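You operate a simulated robot arm through the tools that you are given. There is no shell and no other tool. Be economical: measure what you need, move in short steps, check, and stop when the job is done.

Carry out the task below with a simulated two-armed robot. There is one attempt and no reset: what you move stays moved.

JOB
Shut the base door. Turn the red knob to off. Take the peg from the inside of the top crate behind the lined crate and leave it on top of the blue pad. Put the white bristle bundle from the inside of the top crate behind the lined crate in the inside of the lined blue crate by the cream machine and the purple bristle bundle in the inside of the crate of grey brushes. Press the counter button three times. Fetch the grey cloth and set it in the inside of the lined dark blue crate. Open the cream drawer, fetch the plate labelled "oval" from the inside of the plates drawer and set it in the inside of the lined dark blue crate, then shut the drawer. Open the tall cabinet door. Do these in any order. Set down upright: bristle bundle.

It is judged by the outcome, as a careful person would: the job done as asked, and still so three seconds after it is handed in. It fails if anything else is knocked over, pushed out of place, dropped, spilled or broken. Flat cloth is picked up by pressing the open fingertips on it (5 to 10 N) and closing them slowly along it; thin cloth reads only 2 to 8 mm in the jaws.

ROBOT AND FRAMES
Two 7-joint arms with two-finger grippers on one trunk, on a base that drives. Base frame: it is fixed to the floor where the robot stands at the start and does not move with it; the origin is under the middle of the robot, x ahead of it, y to its left, z up. Units: m, degrees, N and s.
The left shoulder is at the start at [0.078, 0.151, 0.888], the right one opposite. With the tool pointing down near the work surface each hand reaches from about 0.32 to 0.8 m from the robot's upright axis, wherever it stands, measured 20 degrees to its own side. Places, roughly: base door [0.6, 0.1, 0.4]; blue pad (7x5x5 cm) [2.4, -1.1, 1]; bristle bundle [2.5, -1.25, 1]; counter button [-0.9, -2.2, 1.3]; cream drawer [-1.5, -2.9, 0.7]; grey cloth (6x9x3 cm) [-1.5, -2.8, 0.8]; inside of the crate of grey brushes [3.1, -1.8, 0.6]; inside of the lined blue crate by the cream machin [3.9, -2.4, 1]; inside of the lined dark blue crate [-1.5, -0.5, 0.8]; peg (4x4x6 cm) [2.3, -1.2, 1]; plate [-1.5, -3, 0.75]; red knob [0.9, -0.3, 1.4]; tall cabinet door [-6.1, 4.7, 1]. Payload 2.54 kg a hand.
Tool frame (each hand has its own): the origin (TCP) lies between the finger pads and is the grasp point; the fingertips stand 0.03 m ahead of it; z points along the fingers, y is the line along which they close. Largest opening 0.116 m; the body of the gripper starts 0.095 m behind the TCP.
Orientation is told as [roll, pitch, yaw] about the base's x, y, z axes, in that order, counted from this pose: with the fingers straight down and closing along the base's y, the tool's x points along the base's -x, its y along +y and its z along -z.

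CONTROLS
- The arms move only by the tool step_arm. It takes "left_deltas", "right_deltas" or both (then of equal length, played together; a hand with none holds still); each is a list of rows, each an object (a shift or turn left out is 0, a gripper value left out holds the last) with "gripper": the opening, from 0 (shut) to 1 (fully open); "travel": the shift along the base's x, y, z in m, a list of three; "delta_rot": the turn, a rotation vector about the base's x, y, z in degrees, a list of three. In form: [{"gripper": gripper, "travel": [tx, ty, tz], "delta_rot": [rx, ry, rz]}, ...]. A call has 1 to 12 rows; each row is the pose to reach, as a shift and turn from the pose commanded when the call began. Rows are played at 5 a second. More than 0.05 m and 8.6 degrees between two rows, or a gripper value outside its range, and nothing of the call is played. A pose out of reach is approached as far as the arm can. The call stops where the force on the tool passes 40 N (or 10 N more than at its start, if that is more) or the arm is blocked; 0.2 s more then pass. Each finger travels about 0.072 m/s and halts on what it meets, pressing with about 21 N; the grip force reading is that of the motor and also rises with nothing between the fingers. The clock runs only during rows and for 0.2 s after the last one: add rows that repeat a pose to give the fingers time. The reply holds the time, the measured pose of the TCP, the force on the tool along the base axes, the opening and the grip force, in the units named above and with some noise, with the torque about the TCP (base axes, N m) and any sound that the robot's microphone picked up, and new pictures: "pictures" is both (left out), scene, wrist or none (wrist: the cameras of the hands that moved).
- Cameras (640 x 400 px; columns grow to the right, rows downward): "scene" is now at [0.1629, -0.0112, 1.0417]; the picture's right is [-0.12, -0.99, 0.00], its down [-0.22, 0.03, -0.98] and it looks along [0.97, -0.12, -0.22] (base axes); focal length 214 px, centre (320, 200). "left" rides on the left gripper at [0.069, 0.015, -0.122] in its tool frame; the picture's right is [-0.21, 0.98, 0.00], its down [-0.83, -0.18, -0.53] and it looks along [-0.52, -0.11, 0.85] (tool axes); focal length 251 px, centre (320, 200). "right" rides on the right gripper at [0.069, -0.015, -0.122] in its tool frame; the picture's right is [0.21, 0.98, 0.00], its down [-0.83, 0.18, -0.53] and it looks along [-0.52, 0.11, 0.85] (tool axes); focal length 251 px, centre (320, 200). There is no depth. A picture from a camera that has moved, and an enlarged one, comes with that camera's place and axes in the base frame and with its lens.
- slide_trunk(by): slides the trunk up (or, below 0, down) by that many m; the arms and the scene camera ride with it, the base frame stays. It gives what a move gives, with no picture.
- steer(legs): drives the robot by 1 to 6 legs, each [ahead, left, turn to the left] in m, m and degrees, along the robot's own axes; the way and the turn of a leg run together, so that a leg with both is an arc; at most 1.5 m and 180 degrees a leg. The arms and the cameras ride along, it lands a little off, and it stops where it bumps. It gives what a move gives, and a new picture of the scene camera.
- head_to(pan, tilt): turns the head with the scene camera to pan (to the left, within 80 degrees either way) and tilt (down, from -29 to 69), counted from straight ahead of the robot. It gives what a move gives, and a new picture of the scene camera.
- zoom(camera, box): a new picture of the part [left, top, right, bottom] of that camera's present view, enlarged. No time passes.
- sign_off(): hands the job in; it is judged then, once.

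Go step by step. Nothing tells you exact positions but the pictures and the camera data: compare them with the known pose of the tool, close in by small moves and look again before you grip or let go. The budget is 483 turns and 360 pictures, counting those below and the enlarged ones. Unless the task says otherwise, let go and move clear before handing in.

The tools are called as a command line: name --argument value ..., lists and objects as JSON in quotes. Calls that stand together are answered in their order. step_arm: Moves the arms, as the interface text tells. Its arguments: {"type":"object","properties":{"left_deltas":{"type":"array","items":{"type":"object","properties":{"gripper":{"type":"number"},"travel":{"type":"array","items":{"type":"number"}},"delta_rot":{"type":"array","items":{"type":"number"}}}}},"right_deltas":{"type":"array","items":{"type":"object","properties":{"gripper":{"type":"number"},"travel":{"type":"array","items":{"type":"number"}},"delta_rot":{"type":"array","items":{"type":"number"}}}}},"pictures":{"type":"string","enum":["both","scene","wrist","none"]}},"required":[]} The other tools are called the same way: slide_trunk (by) slides the trunk up or down; steer (legs) drives the base; head_to (pan, tilt) turns the head that bears the scene camera; zoom (camera, box) takes an enlarged picture of a part of a camera's view; sign_off () hands the job in.

At the start:

```text
time_s: 0.0
left_tool_pos: [0.3899, 0.1178, 1.0002]
left_tool_rot: [0.0, 0.0, -0.1]
left_force: [0.1, 0.2, 0.1]
left_torque: [0.0, 0.01, 0.0]
left_opening: 0.1159
left_gripper_force: 0.0
right_tool_pos: [0.3018, -0.1413, 0.9999]
right_tool_rot: [-0.1, -0.1, 0.0]
right_force: [-0.2, -0.2, -0.3]
right_torque: [0.02, -0.02, 0.01]
right_opening: 0.1157
right_gripper_force: 0.1
trunk travel left (down, up): [-0.125, 0.164]
robot x, y, heading: [0.0001, 0.0011, 0.0]
head pan, tilt: [-6.9, 12.6]
```

scene: 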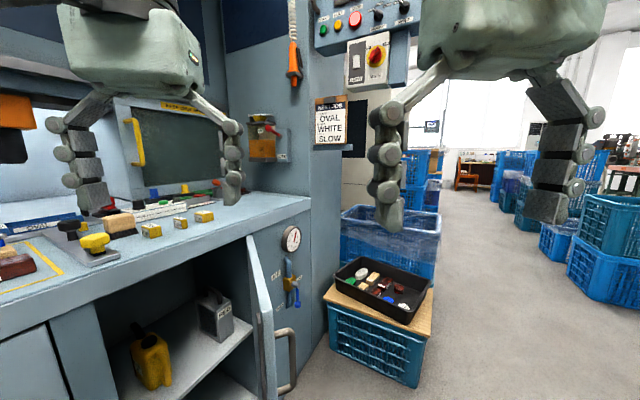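
right: 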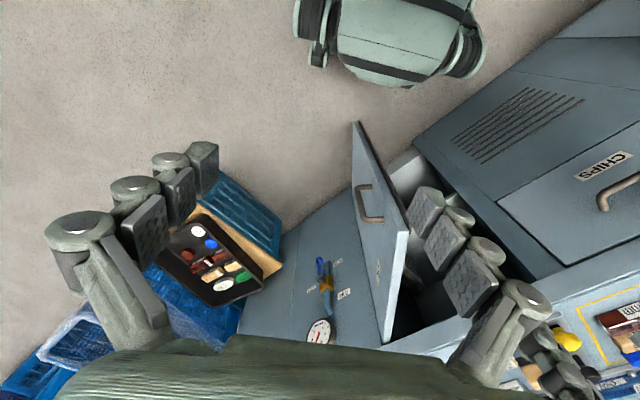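
left: 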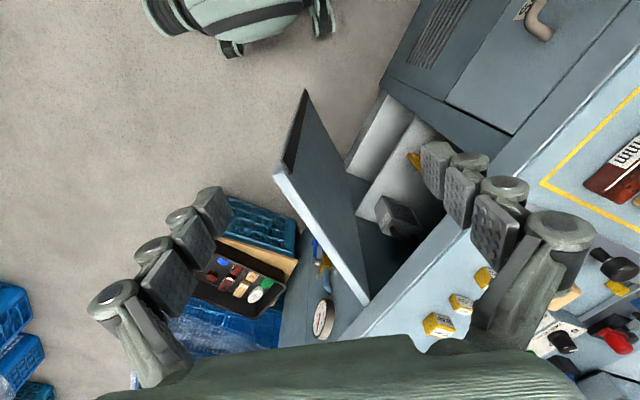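

I see an open base cabinet door ahead with its handle facing right/me, and the red knob on the panel above. I first look down at the door and take a closer look at the knob.

head_to --pan 0 --tilt 45

zoom --camera "right" --box '[200, 100, 520, 360]'

```text
time_s: 1.0
left_tool_pos: [0.3902, 0.118, 1.0005]
left_tool_rot: [-0.1, 0.0, 0.0]
left_force: [-0.3, 0.1, 0.3]
left_torque: [0.01, -0.01, 0.04]
left_opening: 0.1159
left_gripper_force: 0.0
right_tool_pos: [0.3013, -0.1419, 1.0]
right_tool_rot: [0.0, -0.1, 0.0]
right_force: [0.1, 0.3, 0.9]
right_torque: [0.01, 0.01, 0.06]
right_opening: 0.1157
right_gripper_force: 0.1
trunk travel left (down, up): [-0.125, 0.164]
robot x, y, heading: [-0.0012, -0.0011, 0.0]
head pan, tilt: [0.0, 45.0]
camera scene: at [0.1516, 0.0, 0.991], right [0.0, -1.0, 0.0], down [-0.71, 0.0, -0.71], along [0.71, 0.0, -0.71], focal length 214 px, centre (320, 200)
```

scene: 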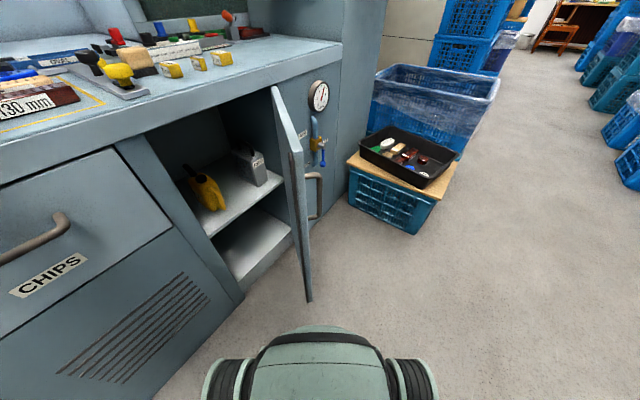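

```text
1.54 times, centred on (360, 230) of right
camera zoom: at [0.2322, -0.1573, 1.1212], right [-0.21, 0.98, 0.0], down [0.83, 0.18, 0.53], along [0.52, 0.11, -0.85], focal length 387 px, centre (258, 154)
```

zoom: 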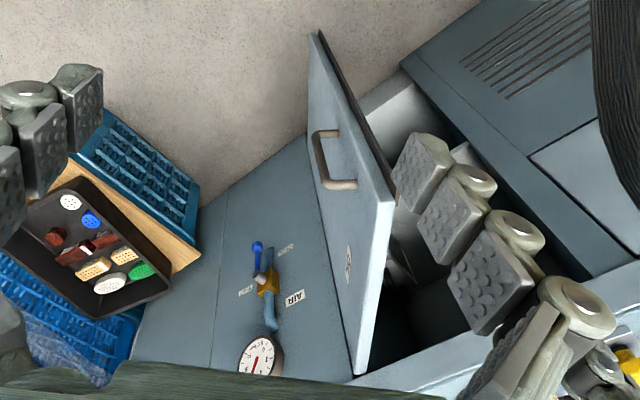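

The door stands nearly edge-on to the camera. I take enlarged views to locate its corners and handle.

zoom --camera "scene" --box '[200, 60, 400, 310]'

zoom --camera "left" --box '[200, 60, 460, 380]'

```text
1.60 times, centred on (300, 185) of scene
camera zoom: at [0.1516, 0.0, 0.991], right [0.0, -1.0, 0.0], down [-0.71, 0.0, -0.71], along [0.71, 0.0, -0.71], focal length 343 px, centre (352, 224)
```

zoom: 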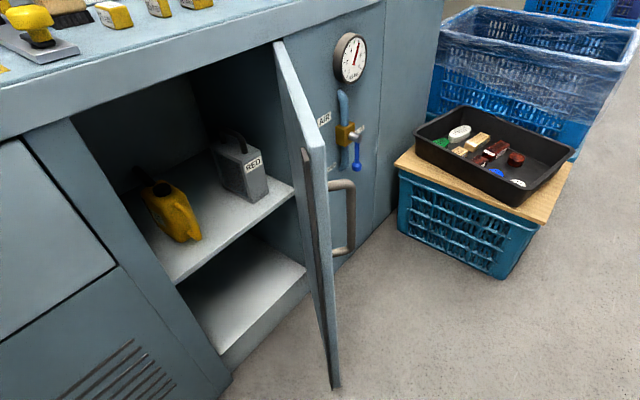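

```text
1.25 times, centred on (330, 220) of left
camera zoom: at [0.3224, 0.1333, 1.1227], right [0.21, 0.98, 0.0], down [0.83, -0.18, 0.53], along [0.52, -0.12, -0.85], focal length 314 px, centre (308, 175)
```

zoom: 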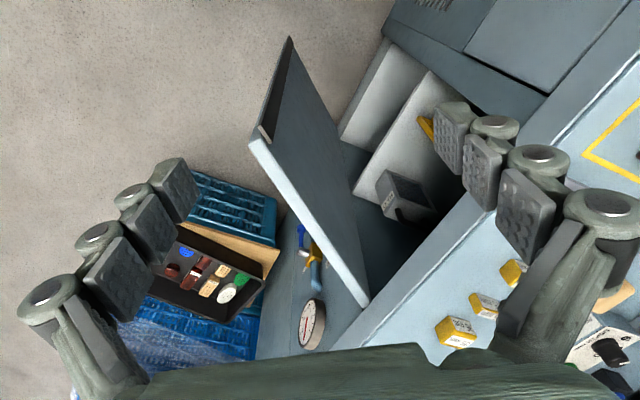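

Door: hinge about (0.79, 0.12), free edge about (0.465, 0.036), top z≈0.79; it closes towards the face running along (-0.76, 0.65). I bring the left hand over to the door's outer side with yaw 50°, moving the right hand aside.

step_arm --left_deltas '[{"gripper": 0, "travel": [0.015, -0.028, 0], "delta_rot": [0, 0, 8.2]}, {"gripper": 0, "travel": [0.03, -0.056, 0], "delta_rot": [0, 0, 16.4]}, {"gripper": 0, "travel": [0.045, -0.085, 0], "delta_rot": [0, 0, 24.6]}, {"gripper": 0, "travel": [0.06, -0.113, 0], "delta_rot": [0, 0, 32.8]}, {"gripper": 0, "travel": [0.075, -0.141, 0], "delta_rot": [0, 0, 41]}, {"gripper": 0, "travel": [0.09, -0.17, 0], "delta_rot": [0, 0, 49]}, {"gripper": 0, "travel": [0.09, -0.17, 0], "delta_rot": [0, 0, 49]}]' --right_deltas '[{"travel": [0, -0.045, 0]}, {"travel": [0, -0.09, 0]}, {"travel": [0, -0.135, 0]}, {"travel": [0, -0.18, 0]}, {"travel": [0, -0.2, 0]}, {"travel": [0, -0.2, 0]}, {"travel": [0, -0.2, 0]}]' --pictures "scene"

```text
time_s: 2.6
left_tool_pos: [0.4815, -0.0535, 0.9995]
left_tool_rot: [-0.2, 0.0, 49.2]
left_force: [-0.3, -0.5, -0.2]
left_torque: [0.03, 0.0, 0.01]
left_opening: 0.0001
left_gripper_force: 21.2
right_tool_pos: [0.334, -0.3053, 0.9792]
right_tool_rot: [0.0, -0.1, 0.0]
right_force: [-0.4, -0.2, -0.1]
right_torque: [0.03, 0.0, -0.02]
right_opening: 0.116
right_gripper_force: 0.1
right hand out of reach, approached as far as the arm can: row 3, 4, 5, 6, 7
trunk travel left (down, up): [-0.125, 0.164]
robot x, y, heading: [-0.0033, 0.0013, -0.1]
head pan, tilt: [0.0, 45.0]
camera scene: at [0.1516, 0.0, 0.9909], right [0.0, -1.0, 0.0], down [-0.71, 0.0, -0.71], along [0.71, 0.0, -0.71], focal length 214 px, centre (320, 200)
```

scene: 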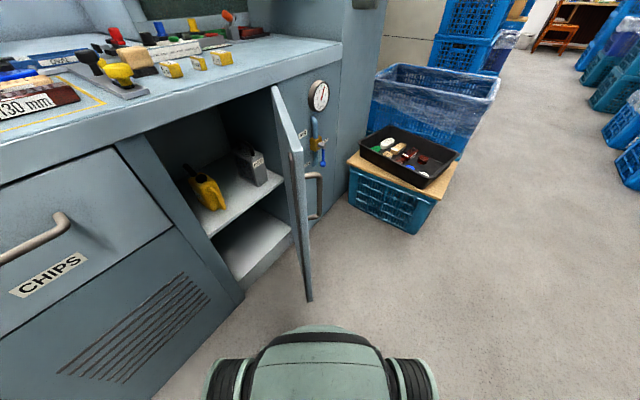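

Now tilt the fingers 20° toward the face and descend on the outer side of the door.

step_arm --left_deltas '[{"travel": [0.005, -0.003, -0.04], "delta_rot": [5, -4.3, 0]}, {"travel": [0.01, -0.006, -0.08], "delta_rot": [10, -8.6, 0]}, {"travel": [0.015, -0.008, -0.12], "delta_rot": [15.2, -13, 0]}, {"travel": [0.02, -0.008, -0.16], "delta_rot": [15.2, -13, 0]}, {"travel": [0.02, -0.008, -0.2], "delta_rot": [15.2, -13, 0]}, {"travel": [0.02, -0.008, -0.24], "delta_rot": [15.2, -13, 0]}]' --pictures "both"

```text
time_s: 4.0
left_tool_pos: [0.5014, -0.0586, 0.7609]
left_tool_rot: [0.0, -20.0, 49.0]
left_force: [-0.4, 1.0, 0.9]
left_torque: [-0.02, -0.01, -0.02]
left_opening: 0.0
left_gripper_force: 21.0
right_tool_pos: [0.333, -0.3041, 0.9783]
right_tool_rot: [-0.2, -0.1, -0.1]
right_force: [0.3, 0.5, 0.2]
right_torque: [0.02, 0.03, 0.0]
right_opening: 0.1163
right_gripper_force: 0.0
trunk travel left (down, up): [-0.125, 0.164]
robot x, y, heading: [0.0011, -0.0009, 0.2]
head pan, tilt: [0.0, 45.0]
camera scene: at [0.1517, 0.0, 0.991], right [0.0, -1.0, 0.0], down [-0.71, 0.0, -0.71], along [0.71, 0.0, -0.71], focal length 214 px, centre (320, 200)
camera left: at [0.4206, -0.1307, 0.8521], right [-0.61, 0.79, 0.07], down [0.53, 0.33, 0.78], along [0.6, 0.51, -0.62], focal length 251 px, centre (320, 200)
```

scene: 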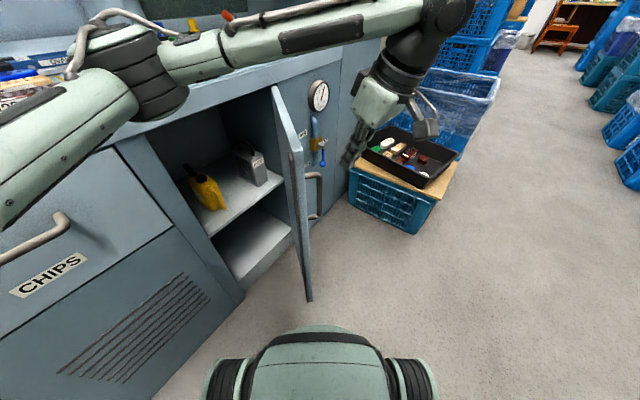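
left: 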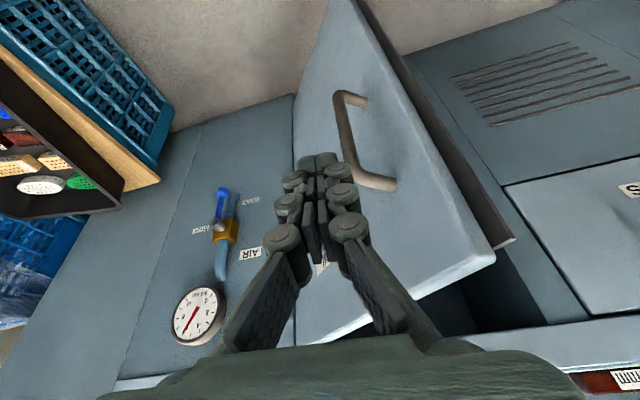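

The fingers are outside the door near the handle. I sweep the door shut along its arc.

step_arm --left_deltas '[{"travel": [0.003, 0.04, 0]}, {"travel": [0.007, 0.08, 0]}, {"travel": [0.01, 0.114, 0]}, {"travel": [0.005, 0.139, 0]}, {"travel": [0.003, 0.164, 0]}, {"travel": [0.003, 0.189, 0]}, {"travel": [0.004, 0.214, 0]}, {"travel": [0.008, 0.238, 0]}, {"travel": [0.0135, 0.262, 0]}, {"travel": [0.022, 0.286, 0]}, {"travel": [0.032, 0.31, 0]}, {"travel": [0.044, 0.33, 0]}]' --pictures "both"

```text
time_s: 6.8
left_tool_pos: [0.5303, 0.2257, 0.7829]
left_tool_rot: [-0.8, -22.4, 47.1]
left_force: [0.1, 0.3, 0.2]
left_torque: [0.0, 0.01, -0.01]
left_opening: 0.0
left_gripper_force: 21.4
right_tool_pos: [0.3081, -0.3397, 0.9738]
right_tool_rot: [1.4, -1.1, -0.5]
right_force: [-0.3, -0.1, -0.6]
right_torque: [0.03, 0.05, -0.06]
right_opening: 0.116
right_gripper_force: 0.1
trunk travel left (down, up): [-0.125, 0.164]
robot x, y, heading: [-0.0106, -0.0139, -0.3]
head pan, tilt: [0.0, 45.0]
stopped in row 12 (left hand): the arm was blocked; the commanded pose is now the measured one
camera scene: at [0.1294, -0.033, 0.9916], right [-0.01, -1.0, -0.03], down [-0.69, 0.02, -0.72], along [0.72, 0.01, -0.69], focal length 214 px, centre (320, 200)
camera left: at [0.4448, 0.1565, 0.8706], right [-0.58, 0.81, 0.07], down [0.51, 0.29, 0.81], along [0.64, 0.5, -0.58], focal length 251 px, centre (320, 200)
```

scene: 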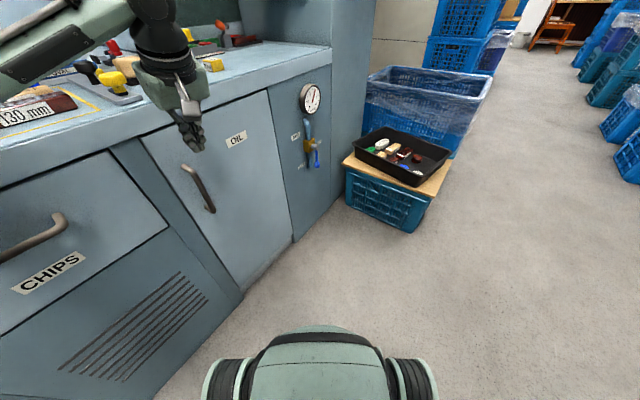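
left: 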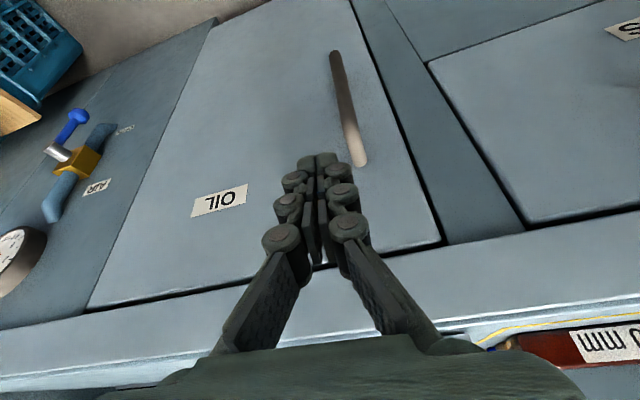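

The door is shut flush. I back off the hand and look up at the panel with the red knob.

step_arm --left_deltas '[{"travel": [-0.03, -0.035, 0.01]}, {"travel": [-0.06, -0.07, 0.03]}, {"travel": [-0.08, -0.09, 0.08]}, {"travel": [-0.1, -0.1, 0.12]}, {"travel": [-0.12, -0.1, 0.16]}, {"travel": [-0.14, -0.08, 0.2]}]' --pictures "none"

head_to --pan -22 --tilt -15

zoom --camera "scene" --box '[160, 50, 480, 250]'

```text
refused: row 2 steps farther than a row can; nothing moved
```

```text
time_s: 8.1
left_tool_pos: [0.5307, 0.2264, 0.7807]
left_tool_rot: [-0.4, -22.2, 46.9]
left_force: [0.1, -0.2, -0.5]
left_torque: [0.01, 0.03, 0.0]
left_opening: 0.0
left_gripper_force: 21.1
right_tool_pos: [0.3092, -0.3394, 0.9753]
right_tool_rot: [1.5, -1.0, -0.5]
right_force: [-0.3, -0.3, -0.4]
right_torque: [0.05, -0.02, 0.01]
right_opening: 0.1161
right_gripper_force: 0.1
trunk travel left (down, up): [-0.125, 0.164]
robot x, y, heading: [-0.0097, -0.0135, -0.4]
head pan, tilt: [-22.0, -15.0]
camera scene: at [0.1216, -0.0656, 1.0854], right [-0.38, -0.92, -0.03], down [0.26, -0.07, -0.96], along [0.89, -0.37, 0.26], focal length 214 px, centre (320, 200)
```

scene: 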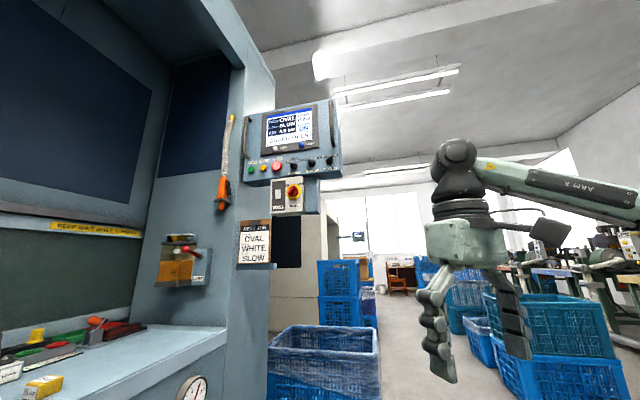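

```text
2.00 times, centred on (320, 150) of scene
camera zoom: at [0.1216, -0.0656, 1.0854], right [-0.38, -0.92, -0.03], down [0.26, -0.07, -0.96], along [0.89, -0.37, 0.26], focal length 429 px, centre (320, 300)
```

zoom: 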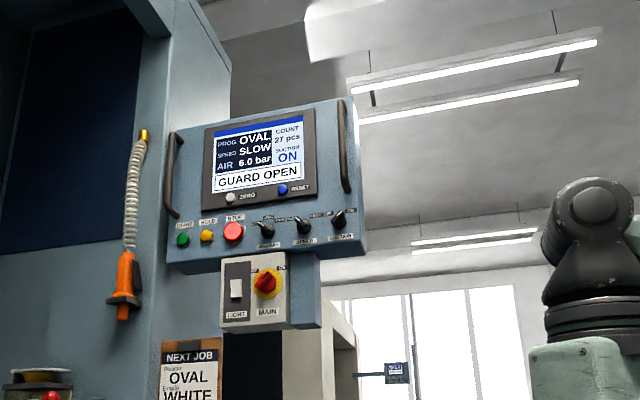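

Door's closed but my arm is still loaded against the face; I retract it with smaller steps.

step_arm --left_deltas '[{"travel": [-0.025, -0.03, 0.01]}, {"travel": [-0.05, -0.06, 0.03]}, {"travel": [-0.075, -0.08, 0.06]}, {"travel": [-0.1, -0.09, 0.1]}, {"travel": [-0.12, -0.09, 0.14]}, {"travel": [-0.14, -0.08, 0.18]}]' --pictures "scene"

zoom --camera "scene" --box '[220, 140, 360, 230]'

```text
time_s: 9.5
left_tool_pos: [0.3992, 0.1662, 0.947]
left_tool_rot: [-0.5, -20.4, 47.5]
left_force: [0.5, 0.2, -0.7]
left_torque: [0.01, 0.0, 0.0]
left_opening: 0.0
left_gripper_force: 21.4
right_tool_pos: [0.3238, -0.318, 0.9781]
right_tool_rot: [0.0, -0.2, -0.3]
right_force: [0.0, -0.1, -0.7]
right_torque: [0.01, 0.02, -0.01]
right_opening: 0.1162
right_gripper_force: 0.1
trunk travel left (down, up): [-0.125, 0.164]
robot x, y, heading: [-0.0133, -0.0111, -0.5]
head pan, tilt: [-22.0, -15.0]
camera scene: at [0.1372, -0.0412, 1.0844], right [-0.38, -0.92, 0.0], down [0.24, -0.1, -0.97], along [0.89, -0.37, 0.26], focal length 214 px, centre (320, 200)
```

scene: 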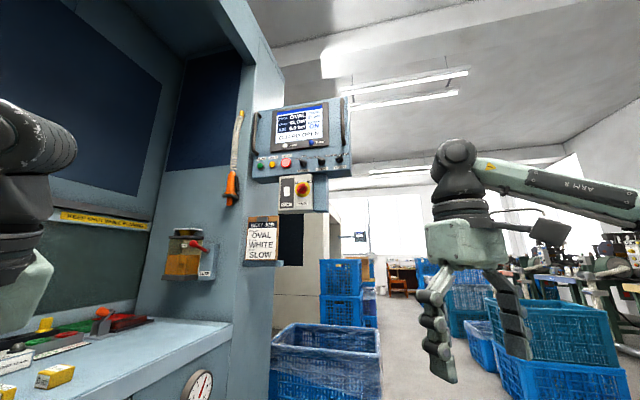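

```text
4.44 times, centred on (290, 185) of scene
camera zoom: at [0.1372, -0.0412, 1.0844], right [-0.38, -0.92, 0.0], down [0.24, -0.1, -0.97], along [0.89, -0.37, 0.26], focal length 953 px, centre (453, 267)
```

zoom: 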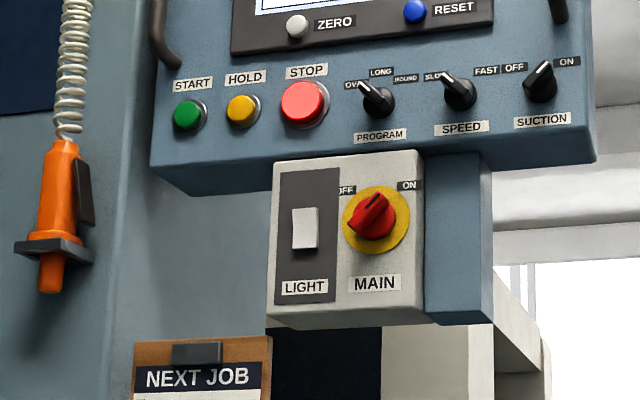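

The knob MAIN points to ON (upper right); OFF is upper left, about 90° counter-clockwise. I turn to face the panel (normal about [-0.76, 0.65]) and step closer, and raise the trunk.

steer --legs '[[0, 0, -40], [0.12, 0.15, 0]]'

slide_trunk --by 0.15

head_to --pan 0 --tilt -10

```text
time_s: 13.5
left_tool_pos: [0.6062, -0.101, 0.945]
left_tool_rot: [-0.7, -20.4, 7.4]
left_force: [0.1, -0.7, -0.1]
left_torque: [0.01, -0.02, 0.02]
left_opening: 0.0001
left_gripper_force: 20.9
right_tool_pos: [0.2361, -0.4225, 0.9787]
right_tool_rot: [0.0, -0.1, -40.4]
right_force: [0.0, -0.2, -0.5]
right_torque: [-0.01, -0.01, 0.02]
right_opening: 0.1162
right_gripper_force: 0.1
trunk travel left (down, up): [-0.125, 0.164]
robot x, y, heading: [0.1807, 0.0258, -40.6]
head pan, tilt: [-22.0, -15.0]
camera scene: at [0.2723, -0.089, 1.0843], right [-0.89, -0.46, 0.0], down [0.12, -0.23, -0.97], along [0.45, -0.86, 0.26], focal length 214 px, centre (320, 200)
```

scene: 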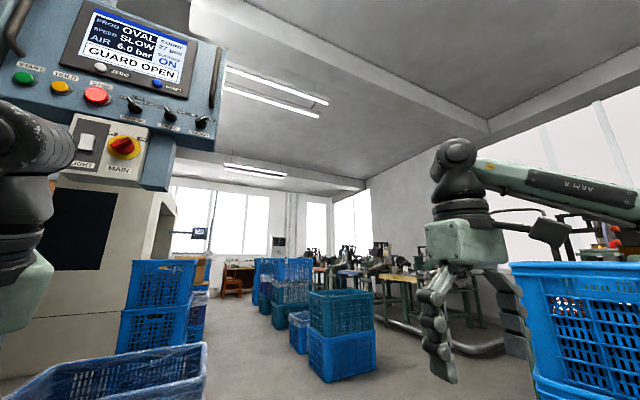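

```text
time_s: 15.2
left_tool_pos: [0.6058, -0.1012, 1.0947]
left_tool_rot: [-0.7, -20.3, 7.4]
left_force: [0.9, 0.1, -0.2]
left_torque: [0.0, -0.01, -0.02]
left_opening: 0.0
left_gripper_force: 20.6
right_tool_pos: [0.2372, -0.4221, 1.1277]
right_tool_rot: [0.0, -0.1, -40.5]
right_force: [-0.2, -0.4, -0.7]
right_torque: [0.02, 0.0, 0.03]
right_opening: 0.1161
right_gripper_force: 0.0
trunk travel left (down, up): [-0.275, 0.014]
robot x, y, heading: [0.1811, 0.0264, -40.5]
head pan, tilt: [-22.0, -15.0]
```

```text
time_s: 16.1
left_tool_pos: [0.6072, -0.1004, 1.0942]
left_tool_rot: [-0.6, -20.4, 7.4]
left_force: [-0.5, -0.2, 0.2]
left_torque: [0.02, -0.01, -0.01]
left_opening: 0.0
left_gripper_force: 21.1
right_tool_pos: [0.2361, -0.4217, 1.1276]
right_tool_rot: [0.0, -0.1, -40.4]
right_force: [-1.1, 0.8, 0.3]
right_torque: [-0.02, 0.01, 0.03]
right_opening: 0.1158
right_gripper_force: 0.0
trunk travel left (down, up): [-0.275, 0.014]
robot x, y, heading: [0.1812, 0.0255, -40.2]
head pan, tilt: [0.0, -10.0]
camera scene: at [0.2991, -0.0724, 1.2272], right [-0.65, -0.76, 0.0], down [0.13, -0.11, -0.98], along [0.75, -0.64, 0.17], focal length 214 px, centre (320, 200)
```

scene: 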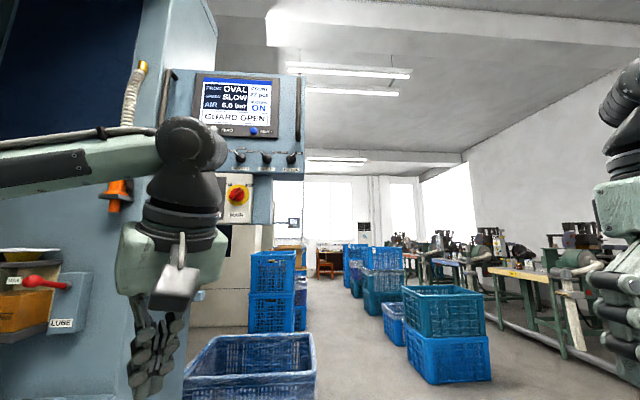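

Knob triangulated at about (0.94, -0.29, 1.353). I re-orient the left hand: yaw first, then pitch the fingers forward.

step_arm --left_deltas '[{"gripper": 0.0, "delta_rot": [0, 0, -8]}, {"delta_rot": [0, 0, -16]}, {"delta_rot": [0, 0, -24]}, {"delta_rot": [0, 0, -32]}, {"delta_rot": [0, 0, -40]}, {"delta_rot": [0, 0, -47.5]}]' --pictures "none"

step_arm --left_deltas '[{"travel": [0, 0, 0.02], "delta_rot": [-5, -5.9, 0]}, {"travel": [0, 0, 0.05], "delta_rot": [-10, -11.8, 0]}, {"travel": [0, 0, 0.08], "delta_rot": [-15, -17.7, 0]}, {"travel": [0, 0, 0.11], "delta_rot": [-20, -23.6, 0]}, {"travel": [0, 0, 0.14], "delta_rot": [-25, -29.5, 0]}, {"travel": [0, 0, 0.17], "delta_rot": [-30, -35.4, 0]}, {"travel": [0, 0, 0.2], "delta_rot": [-35, -41.3, 0]}, {"travel": [0, 0, 0.23], "delta_rot": [-40, -47.2, 0]}, {"travel": [0, 0, 0.25], "delta_rot": [-45, -53, 0]}, {"travel": [0, 0, 0.25], "delta_rot": [-45, -53, 0]}]' --pictures "both"

```text
time_s: 17.5
left_tool_pos: [0.6054, -0.1011, 1.0946]
left_tool_rot: [-0.7, -20.5, -40.2]
left_force: [-0.2, 0.0, -0.7]
left_torque: [0.03, -0.01, -0.04]
left_opening: 0.0
left_gripper_force: 21.3
right_tool_pos: [0.235, -0.4214, 1.1287]
right_tool_rot: [0.1, -0.2, -40.5]
right_force: [0.3, -0.7, 0.5]
right_torque: [0.02, 0.01, 0.01]
right_opening: 0.116
right_gripper_force: 0.1
trunk travel left (down, up): [-0.275, 0.014]
robot x, y, heading: [0.1797, 0.025, -40.3]
head pan, tilt: [0.0, -10.0]
```

```text
time_s: 19.7
left_tool_pos: [0.604, -0.1021, 1.3458]
left_tool_rot: [-106.6, -89.7, 65.7]
left_force: [-0.1, -0.4, 0.1]
left_torque: [-0.04, -0.02, 0.0]
left_opening: 0.0
left_gripper_force: 20.7
right_tool_pos: [0.235, -0.4223, 1.1281]
right_tool_rot: [0.0, -0.2, -40.5]
right_force: [0.1, -0.2, -0.1]
right_torque: [-0.01, -0.03, 0.05]
right_opening: 0.116
right_gripper_force: 0.1
trunk travel left (down, up): [-0.275, 0.014]
robot x, y, heading: [0.1803, 0.0259, -40.2]
head pan, tilt: [0.0, -10.0]
camera scene: at [0.2991, -0.0723, 1.2272], right [-0.65, -0.76, 0.0], down [0.13, -0.11, -0.98], along [0.75, -0.64, 0.17], focal length 214 px, centre (320, 200)
camera left: at [0.5241, -0.0105, 1.2772], right [0.64, 0.74, 0.21], down [-0.52, 0.22, 0.83], along [0.57, -0.64, 0.52], focal length 251 px, centre (320, 200)
```

scene: 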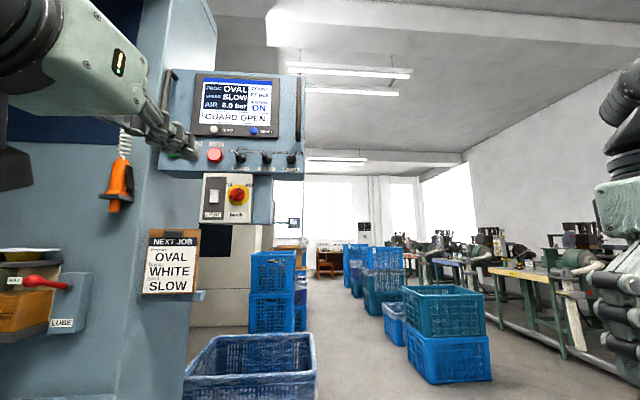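
left: 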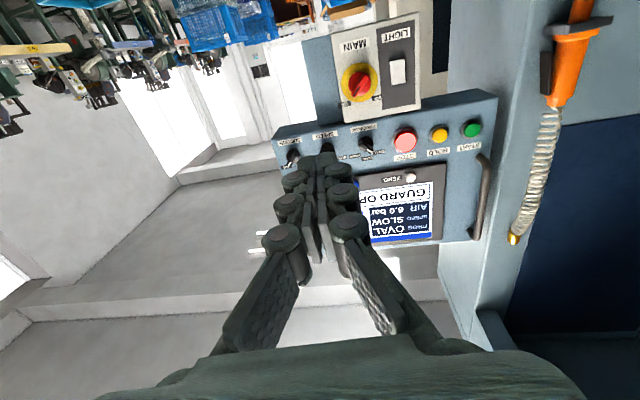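

Both views agree: knob at (0.93, -0.288, 1.353). I take an enlarged look at its pointer angle.

zoom --camera "scene" --box '[195, 165, 275, 225]'

zoom --camera "left" --box '[310, 30, 430, 130]'

```text
6.67 times, centred on (235, 195) of scene
camera zoom: at [0.2991, -0.0723, 1.2272], right [-0.65, -0.76, 0.0], down [0.13, -0.11, -0.98], along [0.75, -0.64, 0.17], focal length 1430 px, centre (887, 233)
```

zoom: 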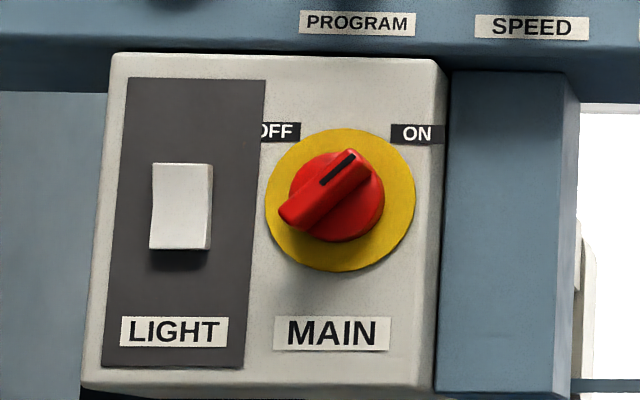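

```text
4.00 times, centred on (370, 80) of left
camera zoom: at [0.5241, -0.0105, 1.2772], right [0.64, 0.74, 0.21], down [-0.52, 0.22, 0.83], along [0.57, -0.64, 0.52], focal length 1006 px, centre (120, 680)
```

zoom: 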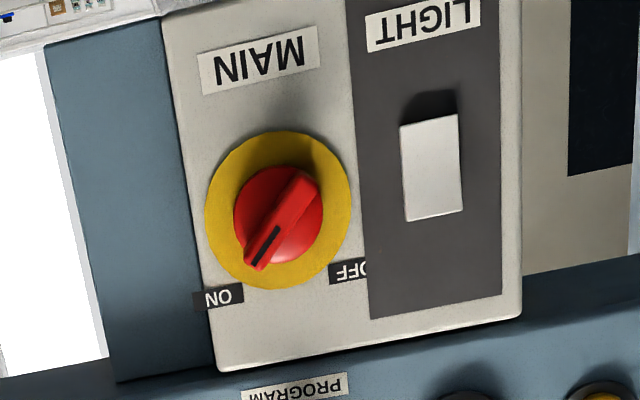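

Knob centre on the plate: (0.939, -0.295, 1.352). I roll the hand 45° clockwise so the jaws straddle the bar, partly open, and move to a standoff.

step_arm --left_deltas '[{"gripper": 0.45, "travel": [0.04, -0.019, 0.001], "delta_rot": [5.7, -4.9, 0]}, {"travel": [0.08, -0.038, 0.002], "delta_rot": [11.3, -9.8, 0]}, {"travel": [0.12, -0.057, 0.003], "delta_rot": [17, -14.7, 0]}, {"travel": [0.16, -0.076, 0.004], "delta_rot": [22.7, -19.6, 0]}, {"travel": [0.2, -0.095, 0.005], "delta_rot": [28.3, -24.5, 0]}, {"travel": [0.239, -0.113, 0.006], "delta_rot": [34, -29.4, 0]}, {"travel": [0.239, -0.113, 0.006], "delta_rot": [34, -29.4, 0]}]' --pictures "both"

zoom --camera "left" --box '[200, 50, 440, 250]'

```text
time_s: 21.3
left_tool_pos: [0.8439, -0.2147, 1.3511]
left_tool_rot: [89.9, -45.1, -130.8]
left_force: [0.1, -0.2, -0.4]
left_torque: [0.02, -0.03, 0.01]
left_opening: 0.0522
left_gripper_force: 0.1
right_tool_pos: [0.2354, -0.423, 1.1281]
right_tool_rot: [0.1, -0.2, -40.3]
right_force: [-0.4, -0.2, 0.4]
right_torque: [0.01, 0.02, -0.01]
right_opening: 0.1157
right_gripper_force: 0.0
trunk travel left (down, up): [-0.275, 0.014]
robot x, y, heading: [0.1811, 0.0269, -40.5]
head pan, tilt: [0.0, -10.0]
camera scene: at [0.2989, -0.0722, 1.2272], right [-0.65, -0.76, 0.0], down [0.13, -0.11, -0.98], along [0.75, -0.64, 0.17], focal length 214 px, centre (320, 200)
camera left: at [0.7931, -0.0908, 1.3132], right [0.36, 0.41, 0.84], down [-0.87, -0.19, 0.46], along [0.35, -0.89, 0.29], focal length 251 px, centre (320, 200)
```

scene: 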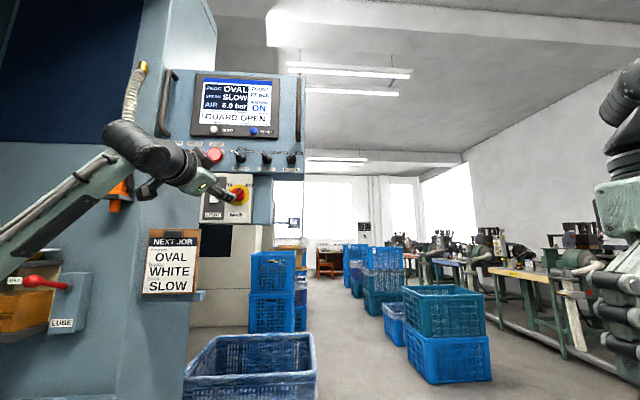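
left: 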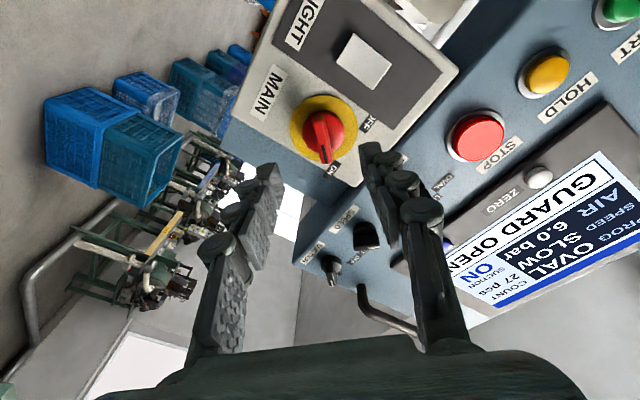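

```text
2.00 times, centred on (320, 150) of left
camera zoom: at [0.7931, -0.0908, 1.3132], right [0.36, 0.41, 0.84], down [-0.87, -0.19, 0.46], along [0.35, -0.89, 0.29], focal length 503 px, centre (320, 300)
```

zoom: 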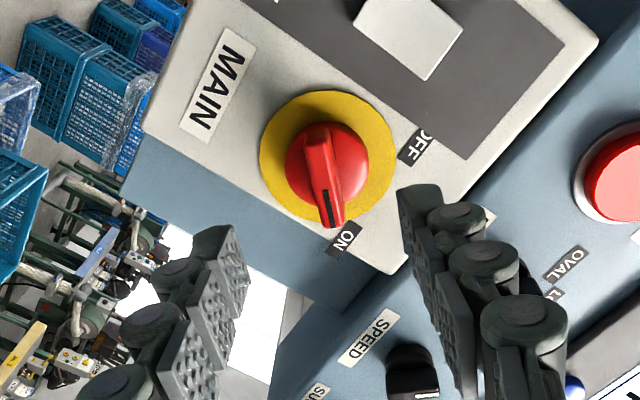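

The bar is aligned between the jaws. I advance to straddle it.

step_arm --left_deltas '[{"travel": [0.02, -0.016, 0.001]}, {"travel": [0.038, -0.031, 0.002]}, {"travel": [0.055, -0.046, 0.003]}, {"travel": [0.055, -0.046, 0.003]}]' --pictures "none"

zoom --camera "left" --box '[200, 50, 440, 250]'

```text
time_s: 22.3
left_tool_pos: [0.8997, -0.2615, 1.3542]
left_tool_rot: [89.9, -45.3, -130.8]
left_force: [0.3, 1.0, -0.1]
left_torque: [-0.03, -0.01, 0.03]
left_opening: 0.0522
left_gripper_force: 0.0
right_tool_pos: [0.2359, -0.4217, 1.1278]
right_tool_rot: [0.0, -0.1, -40.4]
right_force: [0.8, 0.0, -0.5]
right_torque: [0.02, -0.01, -0.03]
right_opening: 0.116
right_gripper_force: 0.0
trunk travel left (down, up): [-0.275, 0.014]
robot x, y, heading: [0.1802, 0.0282, -40.5]
head pan, tilt: [0.0, -10.0]
```

```text
2.00 times, centred on (320, 150) of left
camera zoom: at [0.8479, -0.1362, 1.316], right [0.36, 0.41, 0.84], down [-0.87, -0.19, 0.46], along [0.35, -0.89, 0.29], focal length 503 px, centre (320, 300)
```

zoom: 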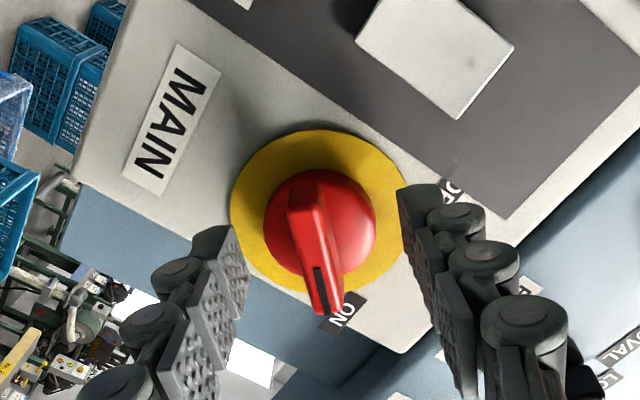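

The fingertips straddle the bar. I close on it.

step_arm --left_deltas '[{"gripper": 0.3, "travel": [0.004, -0.003, 0]}, {"gripper": 0.1, "travel": [0.004, -0.003, 0]}, {"gripper": 0.1, "travel": [0.004, -0.003, 0]}, {"gripper": 0, "travel": [0.004, -0.003, 0]}, {"gripper": 0, "travel": [0.004, -0.003, 0]}]' --pictures "wrist"

```text
time_s: 23.5
left_tool_pos: [0.9052, -0.2641, 1.3527]
left_tool_rot: [89.7, -45.3, -130.7]
left_force: [-6.1, -0.4, -8.7]
left_torque: [-0.25, -0.4, 0.12]
left_opening: 0.0109
left_gripper_force: 38.4
right_tool_pos: [0.2354, -0.4228, 1.1279]
right_tool_rot: [0.0, -0.1, -40.5]
right_force: [0.5, 0.2, 0.7]
right_torque: [0.01, -0.01, -0.03]
right_opening: 0.1158
right_gripper_force: 0.0
trunk travel left (down, up): [-0.275, 0.014]
robot x, y, heading: [0.1827, 0.0288, -40.1]
head pan, tilt: [0.0, -10.0]
camera left: at [0.8515, -0.1405, 1.3154], right [0.36, 0.41, 0.84], down [-0.87, -0.19, 0.46], along [0.35, -0.89, 0.29], focal length 251 px, centre (320, 200)
```

left: 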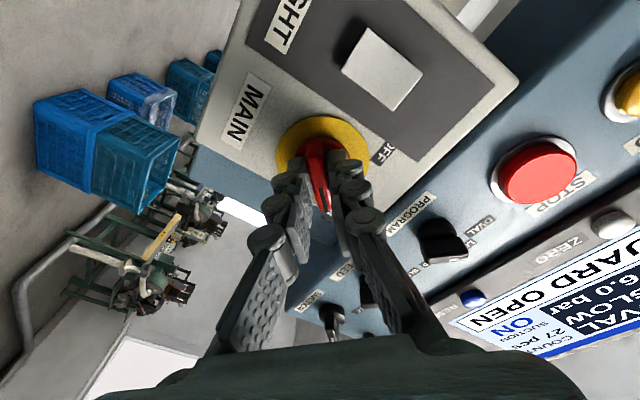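

Bar gripped (11 mm). I turn it 90° counter-clockwise.

step_arm --left_deltas '[{"delta_rot": [-6.2, 5.3, 0]}, {"delta_rot": [-12.4, 10.6, 0]}, {"delta_rot": [-18.6, 15.9, 0]}, {"delta_rot": [-24.8, 21.2, 0]}, {"delta_rot": [-31, 26.5, 0]}, {"delta_rot": [-37.2, 31.8, 0]}, {"delta_rot": [-43.4, 37.1, 0]}, {"delta_rot": [-49.6, 42.4, 0]}, {"delta_rot": [-55.8, 47.7, 0]}, {"delta_rot": [-62, 53, 0]}, {"delta_rot": [-68.4, 58.5, 0]}, {"delta_rot": [-68.4, 58.5, 0]}]' --pictures "both"

```text
time_s: 26.1
left_tool_pos: [0.9026, -0.2699, 1.3529]
left_tool_rot: [-90.3, -44.9, 49.3]
left_force: [-14.7, -14.9, -11.3]
left_torque: [0.34, 0.19, 0.31]
left_opening: 0.0109
left_gripper_force: 37.9
right_tool_pos: [0.235, -0.4248, 1.1258]
right_tool_rot: [0.1, 0.0, -40.5]
right_force: [-0.6, 0.0, 0.0]
right_torque: [0.05, 0.0, 0.02]
right_opening: 0.1158
right_gripper_force: 0.1
trunk travel left (down, up): [-0.275, 0.014]
robot x, y, heading: [0.1825, 0.0293, -40.2]
head pan, tilt: [0.0, -10.0]
camera scene: at [0.2982, -0.0755, 1.227], right [-0.65, -0.76, 0.0], down [0.13, -0.11, -0.98], along [0.75, -0.64, 0.17], focal length 214 px, centre (320, 200)
camera left: at [0.786, -0.2181, 1.2945], right [0.55, 0.63, -0.54], down [-0.11, 0.7, 0.71], along [0.83, -0.33, 0.45], focal length 251 px, centre (320, 200)
```

scene: 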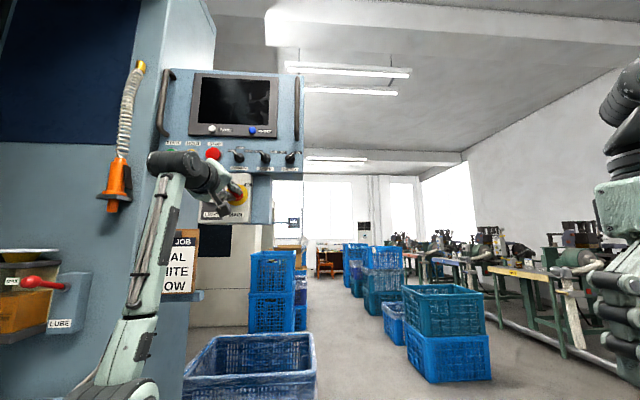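
left: 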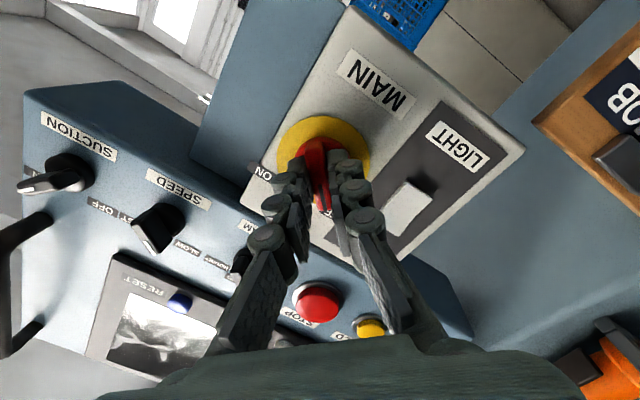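

The machine's screen has gone dark, so the knob is off. I release and retract straight back.

step_arm --left_deltas '[{"gripper": 0.35}, {"gripper": 0.45}, {"gripper": 0.45, "travel": [-0.03, 0.026, 0]}, {"travel": [-0.065, 0.056, 0]}, {"travel": [-0.1, 0.086, 0]}, {"travel": [-0.135, 0.116, 0]}, {"travel": [-0.17, 0.146, 0]}, {"travel": [-0.2, 0.16, 0]}]' --pictures "none"

zoom --camera "scene" --box '[170, 60, 310, 230]'

```text
time_s: 27.9
left_tool_pos: [0.7022, -0.103, 1.3546]
left_tool_rot: [-90.3, -44.8, 49.6]
left_force: [-0.2, -0.5, 0.2]
left_torque: [-0.02, 0.0, 0.06]
left_opening: 0.0522
left_gripper_force: 0.0
right_tool_pos: [0.2352, -0.4214, 1.1283]
right_tool_rot: [0.0, -0.1, -40.5]
right_force: [-0.6, 0.1, 0.5]
right_torque: [0.05, -0.03, -0.01]
right_opening: 0.116
right_gripper_force: 0.0
trunk travel left (down, up): [-0.275, 0.014]
robot x, y, heading: [0.1805, 0.0266, -40.6]
head pan, tilt: [0.0, -10.0]
```

```text
2.35 times, centred on (240, 145) of scene
camera zoom: at [0.2982, -0.0724, 1.2272], right [-0.65, -0.76, 0.0], down [0.13, -0.11, -0.98], along [0.75, -0.64, 0.17], focal length 505 px, centre (508, 329)
```

zoom: 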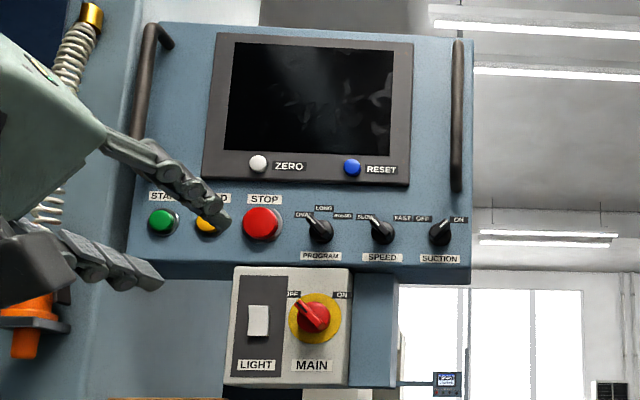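

Knob is at OFF. I bring the left hand back to a fingers-down travel pose.

step_arm --left_deltas '[{"travel": [-0.02, 0.0, 0], "delta_rot": [5.7, -4.9, 0]}, {"travel": [-0.04, 0.0, 0], "delta_rot": [11.3, -9.8, 0]}, {"travel": [-0.06, 0, 0], "delta_rot": [17, -14.7, 0]}, {"travel": [-0.08, 0, 0], "delta_rot": [22.7, -19.6, 0]}, {"travel": [-0.1, 0, 0], "delta_rot": [28.3, -24.5, 0]}, {"travel": [-0.1, 0, 0], "delta_rot": [34, -29.4, 0]}]' --pictures "none"

step_arm --left_deltas '[{"travel": [-0.01, 0, -0.02], "delta_rot": [5.2, 6.1, 0]}, {"travel": [-0.02, 0, -0.04], "delta_rot": [10.4, 12.2, 0]}, {"travel": [-0.03, 0, -0.06], "delta_rot": [15.6, 18.3, 0]}, {"travel": [-0.04, 0, -0.08], "delta_rot": [20.8, 24.4, 0]}, {"travel": [-0.05, 0, -0.1], "delta_rot": [26, 30.5, 0]}, {"travel": [-0.06, 0, -0.12], "delta_rot": [31.2, 36.6, 0]}, {"travel": [-0.07, 0, -0.14], "delta_rot": [36.4, 42.7, 0]}, {"travel": [-0.08, 0, -0.16], "delta_rot": [41.6, 48.8, 0]}, {"travel": [-0.09, 0, -0.18], "delta_rot": [46.8, 54.9, 0]}, {"travel": [-0.1, 0, -0.2], "delta_rot": [52, 61, 0]}, {"travel": [-0.1, 0, -0.22], "delta_rot": [58.3, 68.3, 0]}]' --pictures "none"

head_to --pan 20 --tilt 15

```text
time_s: 29.3
left_tool_pos: [0.604, -0.1031, 1.3541]
left_tool_rot: [-143.9, -89.5, 102.9]
left_force: [-0.1, 0.4, 0.4]
left_torque: [0.01, 0.01, 0.03]
left_opening: 0.0523
left_gripper_force: 0.0
right_tool_pos: [0.2364, -0.4221, 1.1276]
right_tool_rot: [0.1, 0.0, -40.4]
right_force: [0.4, 0.1, -0.5]
right_torque: [-0.01, 0.0, -0.01]
right_opening: 0.1161
right_gripper_force: 0.0
trunk travel left (down, up): [-0.275, 0.014]
robot x, y, heading: [0.1845, 0.0269, -40.4]
head pan, tilt: [0.0, -10.0]
```

```text
refused: row 11 steps farther than a row can; nothing moved
```

```text
time_s: 30.2
left_tool_pos: [0.603, -0.1029, 1.3536]
left_tool_rot: [-132.9, -89.4, 91.9]
left_force: [0.0, 0.6, 1.0]
left_torque: [0.01, 0.0, 0.02]
left_opening: 0.0521
left_gripper_force: 0.1
right_tool_pos: [0.2351, -0.4216, 1.1284]
right_tool_rot: [0.0, -0.2, -40.4]
right_force: [0.1, -0.3, -0.6]
right_torque: [-0.02, -0.01, 0.02]
right_opening: 0.116
right_gripper_force: 0.1
trunk travel left (down, up): [-0.275, 0.014]
robot x, y, heading: [0.1766, 0.0303, -40.7]
head pan, tilt: [20.0, 15.0]
camera scene: at [0.3224, -0.0503, 1.1878], right [-0.35, -0.94, 0.0], down [-0.24, 0.09, -0.97], along [0.91, -0.34, -0.26], focal length 214 px, centre (320, 200)
```

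scene: 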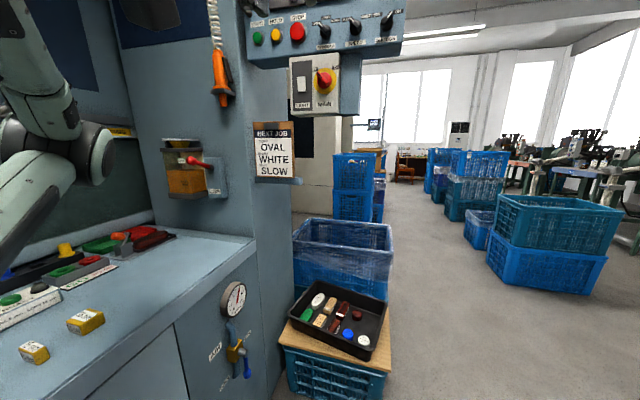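

Next stop is the stacked crates behind the lined crate. I first bring the left arm down to the travel pose.

step_arm --left_deltas '[{"travel": [-0.01, 0, -0.02], "delta_rot": [5.2, 6.1, 0]}, {"travel": [-0.02, 0, -0.04], "delta_rot": [10.4, 12.2, 0]}, {"travel": [-0.03, 0, -0.06], "delta_rot": [15.6, 18.3, 0]}, {"travel": [-0.04, 0, -0.08], "delta_rot": [20.8, 24.4, 0]}, {"travel": [-0.05, 0, -0.1], "delta_rot": [26, 30.5, 0]}, {"travel": [-0.06, 0, -0.12], "delta_rot": [31.2, 36.6, 0]}, {"travel": [-0.07, 0, -0.14], "delta_rot": [36.4, 42.7, 0]}, {"travel": [-0.08, 0, -0.16], "delta_rot": [41.6, 48.8, 0]}, {"travel": [-0.09, 0, -0.18], "delta_rot": [46.8, 54.9, 0]}, {"travel": [-0.1, 0, -0.2], "delta_rot": [52, 61, 0]}, {"travel": [-0.1, 0, -0.22], "delta_rot": [57.2, 67.1, 0]}]' --pictures "none"

steer --legs '[[-0.1, -0.1, 0], [0, -0.6, 0]]'

```text
time_s: 32.6
left_tool_pos: [0.5039, -0.1045, 1.132]
left_tool_rot: [-0.5, -2.1, -40.1]
left_force: [-1.3, 0.2, 1.3]
left_torque: [0.01, 0.02, 0.0]
left_opening: 0.0522
left_gripper_force: 0.1
right_tool_pos: [0.2368, -0.424, 1.1273]
right_tool_rot: [0.0, 0.1, -40.5]
right_force: [0.6, 0.0, 0.1]
right_torque: [0.0, 0.03, -0.04]
right_opening: 0.1162
right_gripper_force: 0.0
trunk travel left (down, up): [-0.275, 0.014]
robot x, y, heading: [0.1819, 0.0256, -40.3]
head pan, tilt: [20.0, 15.0]
```

```text
time_s: 40.0
left_tool_pos: [-0.023, -0.569, 1.1341]
left_tool_rot: [-0.4, -2.2, -40.2]
left_force: [-0.4, 0.3, -1.1]
left_torque: [0.0, -0.03, -0.02]
left_opening: 0.0522
left_gripper_force: 0.3
right_tool_pos: [-0.2925, -0.8859, 1.1286]
right_tool_rot: [0.0, -0.1, -40.6]
right_force: [-0.3, 0.3, 0.4]
right_torque: [0.01, 0.02, 0.03]
right_opening: 0.1158
right_gripper_force: 0.2
trunk travel left (down, up): [-0.275, 0.014]
robot x, y, heading: [-0.347, -0.4386, -40.7]
head pan, tilt: [20.0, 15.0]
camera scene: at [-0.2047, -0.5146, 1.1878], right [-0.35, -0.94, 0.0], down [-0.24, 0.09, -0.97], along [0.9, -0.34, -0.26], focal length 214 px, centre (320, 200)
```

scene: 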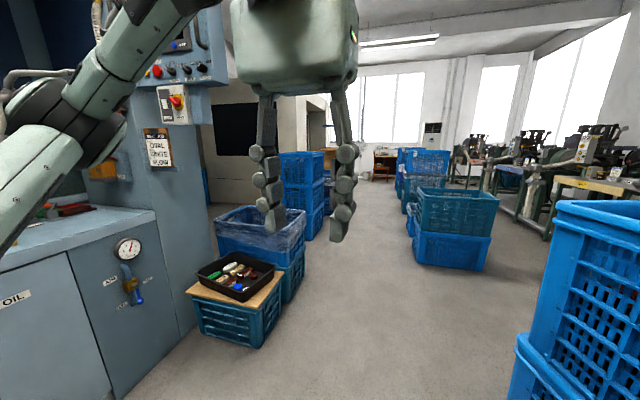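

The path runs between the lined crates and the teal stack. I drive toward the stacked crates in a couple of legs.

steer --legs '[[0, 0, 5.7], [1.45, 0, 0], [0, 0, 15]]'

head_to --pan 5 --tilt 15

```text
time_s: 48.6
left_tool_pos: [1.1946, -1.2772, 1.1341]
left_tool_rot: [-0.5, -2.2, -19.6]
left_force: [0.1, 0.1, -0.3]
left_torque: [0.0, 0.0, 0.0]
left_opening: 0.0521
left_gripper_force: 0.1
right_tool_pos: [1.0557, -1.6702, 1.1273]
right_tool_rot: [-0.1, -0.1, -20.0]
right_force: [0.4, 0.0, 0.3]
right_torque: [-0.03, 0.0, 0.02]
right_opening: 0.1161
right_gripper_force: 0.0
trunk travel left (down, up): [-0.275, 0.014]
robot x, y, heading: [0.8467, -1.2725, -19.8]
head pan, tilt: [20.0, 15.0]
camera scene: at [1.0058, -1.2924, 1.1877], right [0.0, -1.0, 0.0], down [-0.26, 0.0, -0.97], along [0.97, 0.0, -0.26], focal length 214 px, centre (320, 200)
```

scene: 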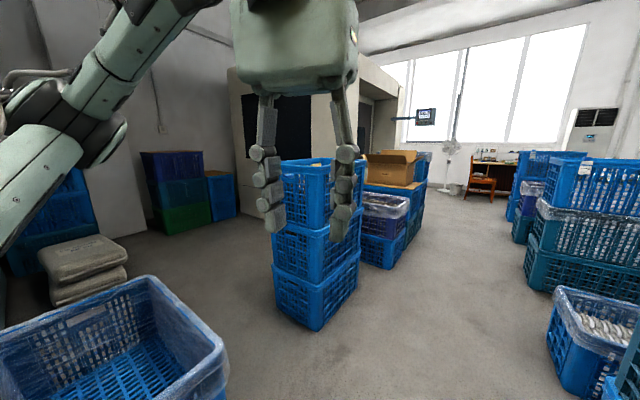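

```text
time_s: 49.4
left_tool_pos: [1.1938, -1.2788, 1.1334]
left_tool_rot: [-0.5, -2.2, -19.7]
left_force: [-0.7, 0.0, -0.3]
left_torque: [-0.01, -0.03, 0.0]
left_opening: 0.0521
left_gripper_force: 0.1
right_tool_pos: [1.054, -1.6698, 1.1271]
right_tool_rot: [0.0, -0.1, -20.0]
right_force: [-0.3, 0.0, 0.3]
right_torque: [0.04, 0.03, 0.02]
right_opening: 0.1159
right_gripper_force: 0.0
trunk travel left (down, up): [-0.275, 0.014]
robot x, y, heading: [0.8464, -1.2708, -20.0]
head pan, tilt: [5.0, 15.0]
camera scene: at [1.0025, -1.3167, 1.1878], right [-0.26, -0.97, 0.0], down [-0.25, 0.07, -0.97], along [0.93, -0.25, -0.26], focal length 214 px, centre (320, 200)
```

scene: 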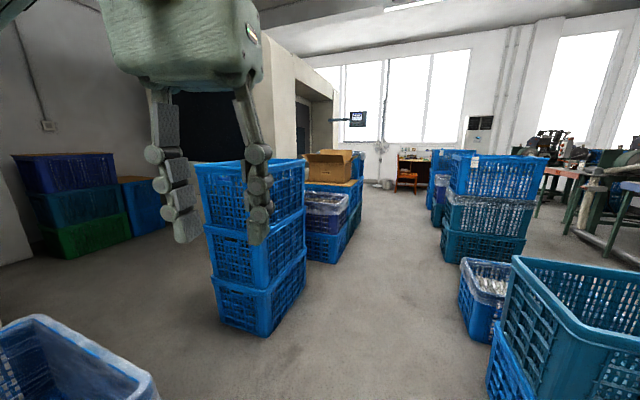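

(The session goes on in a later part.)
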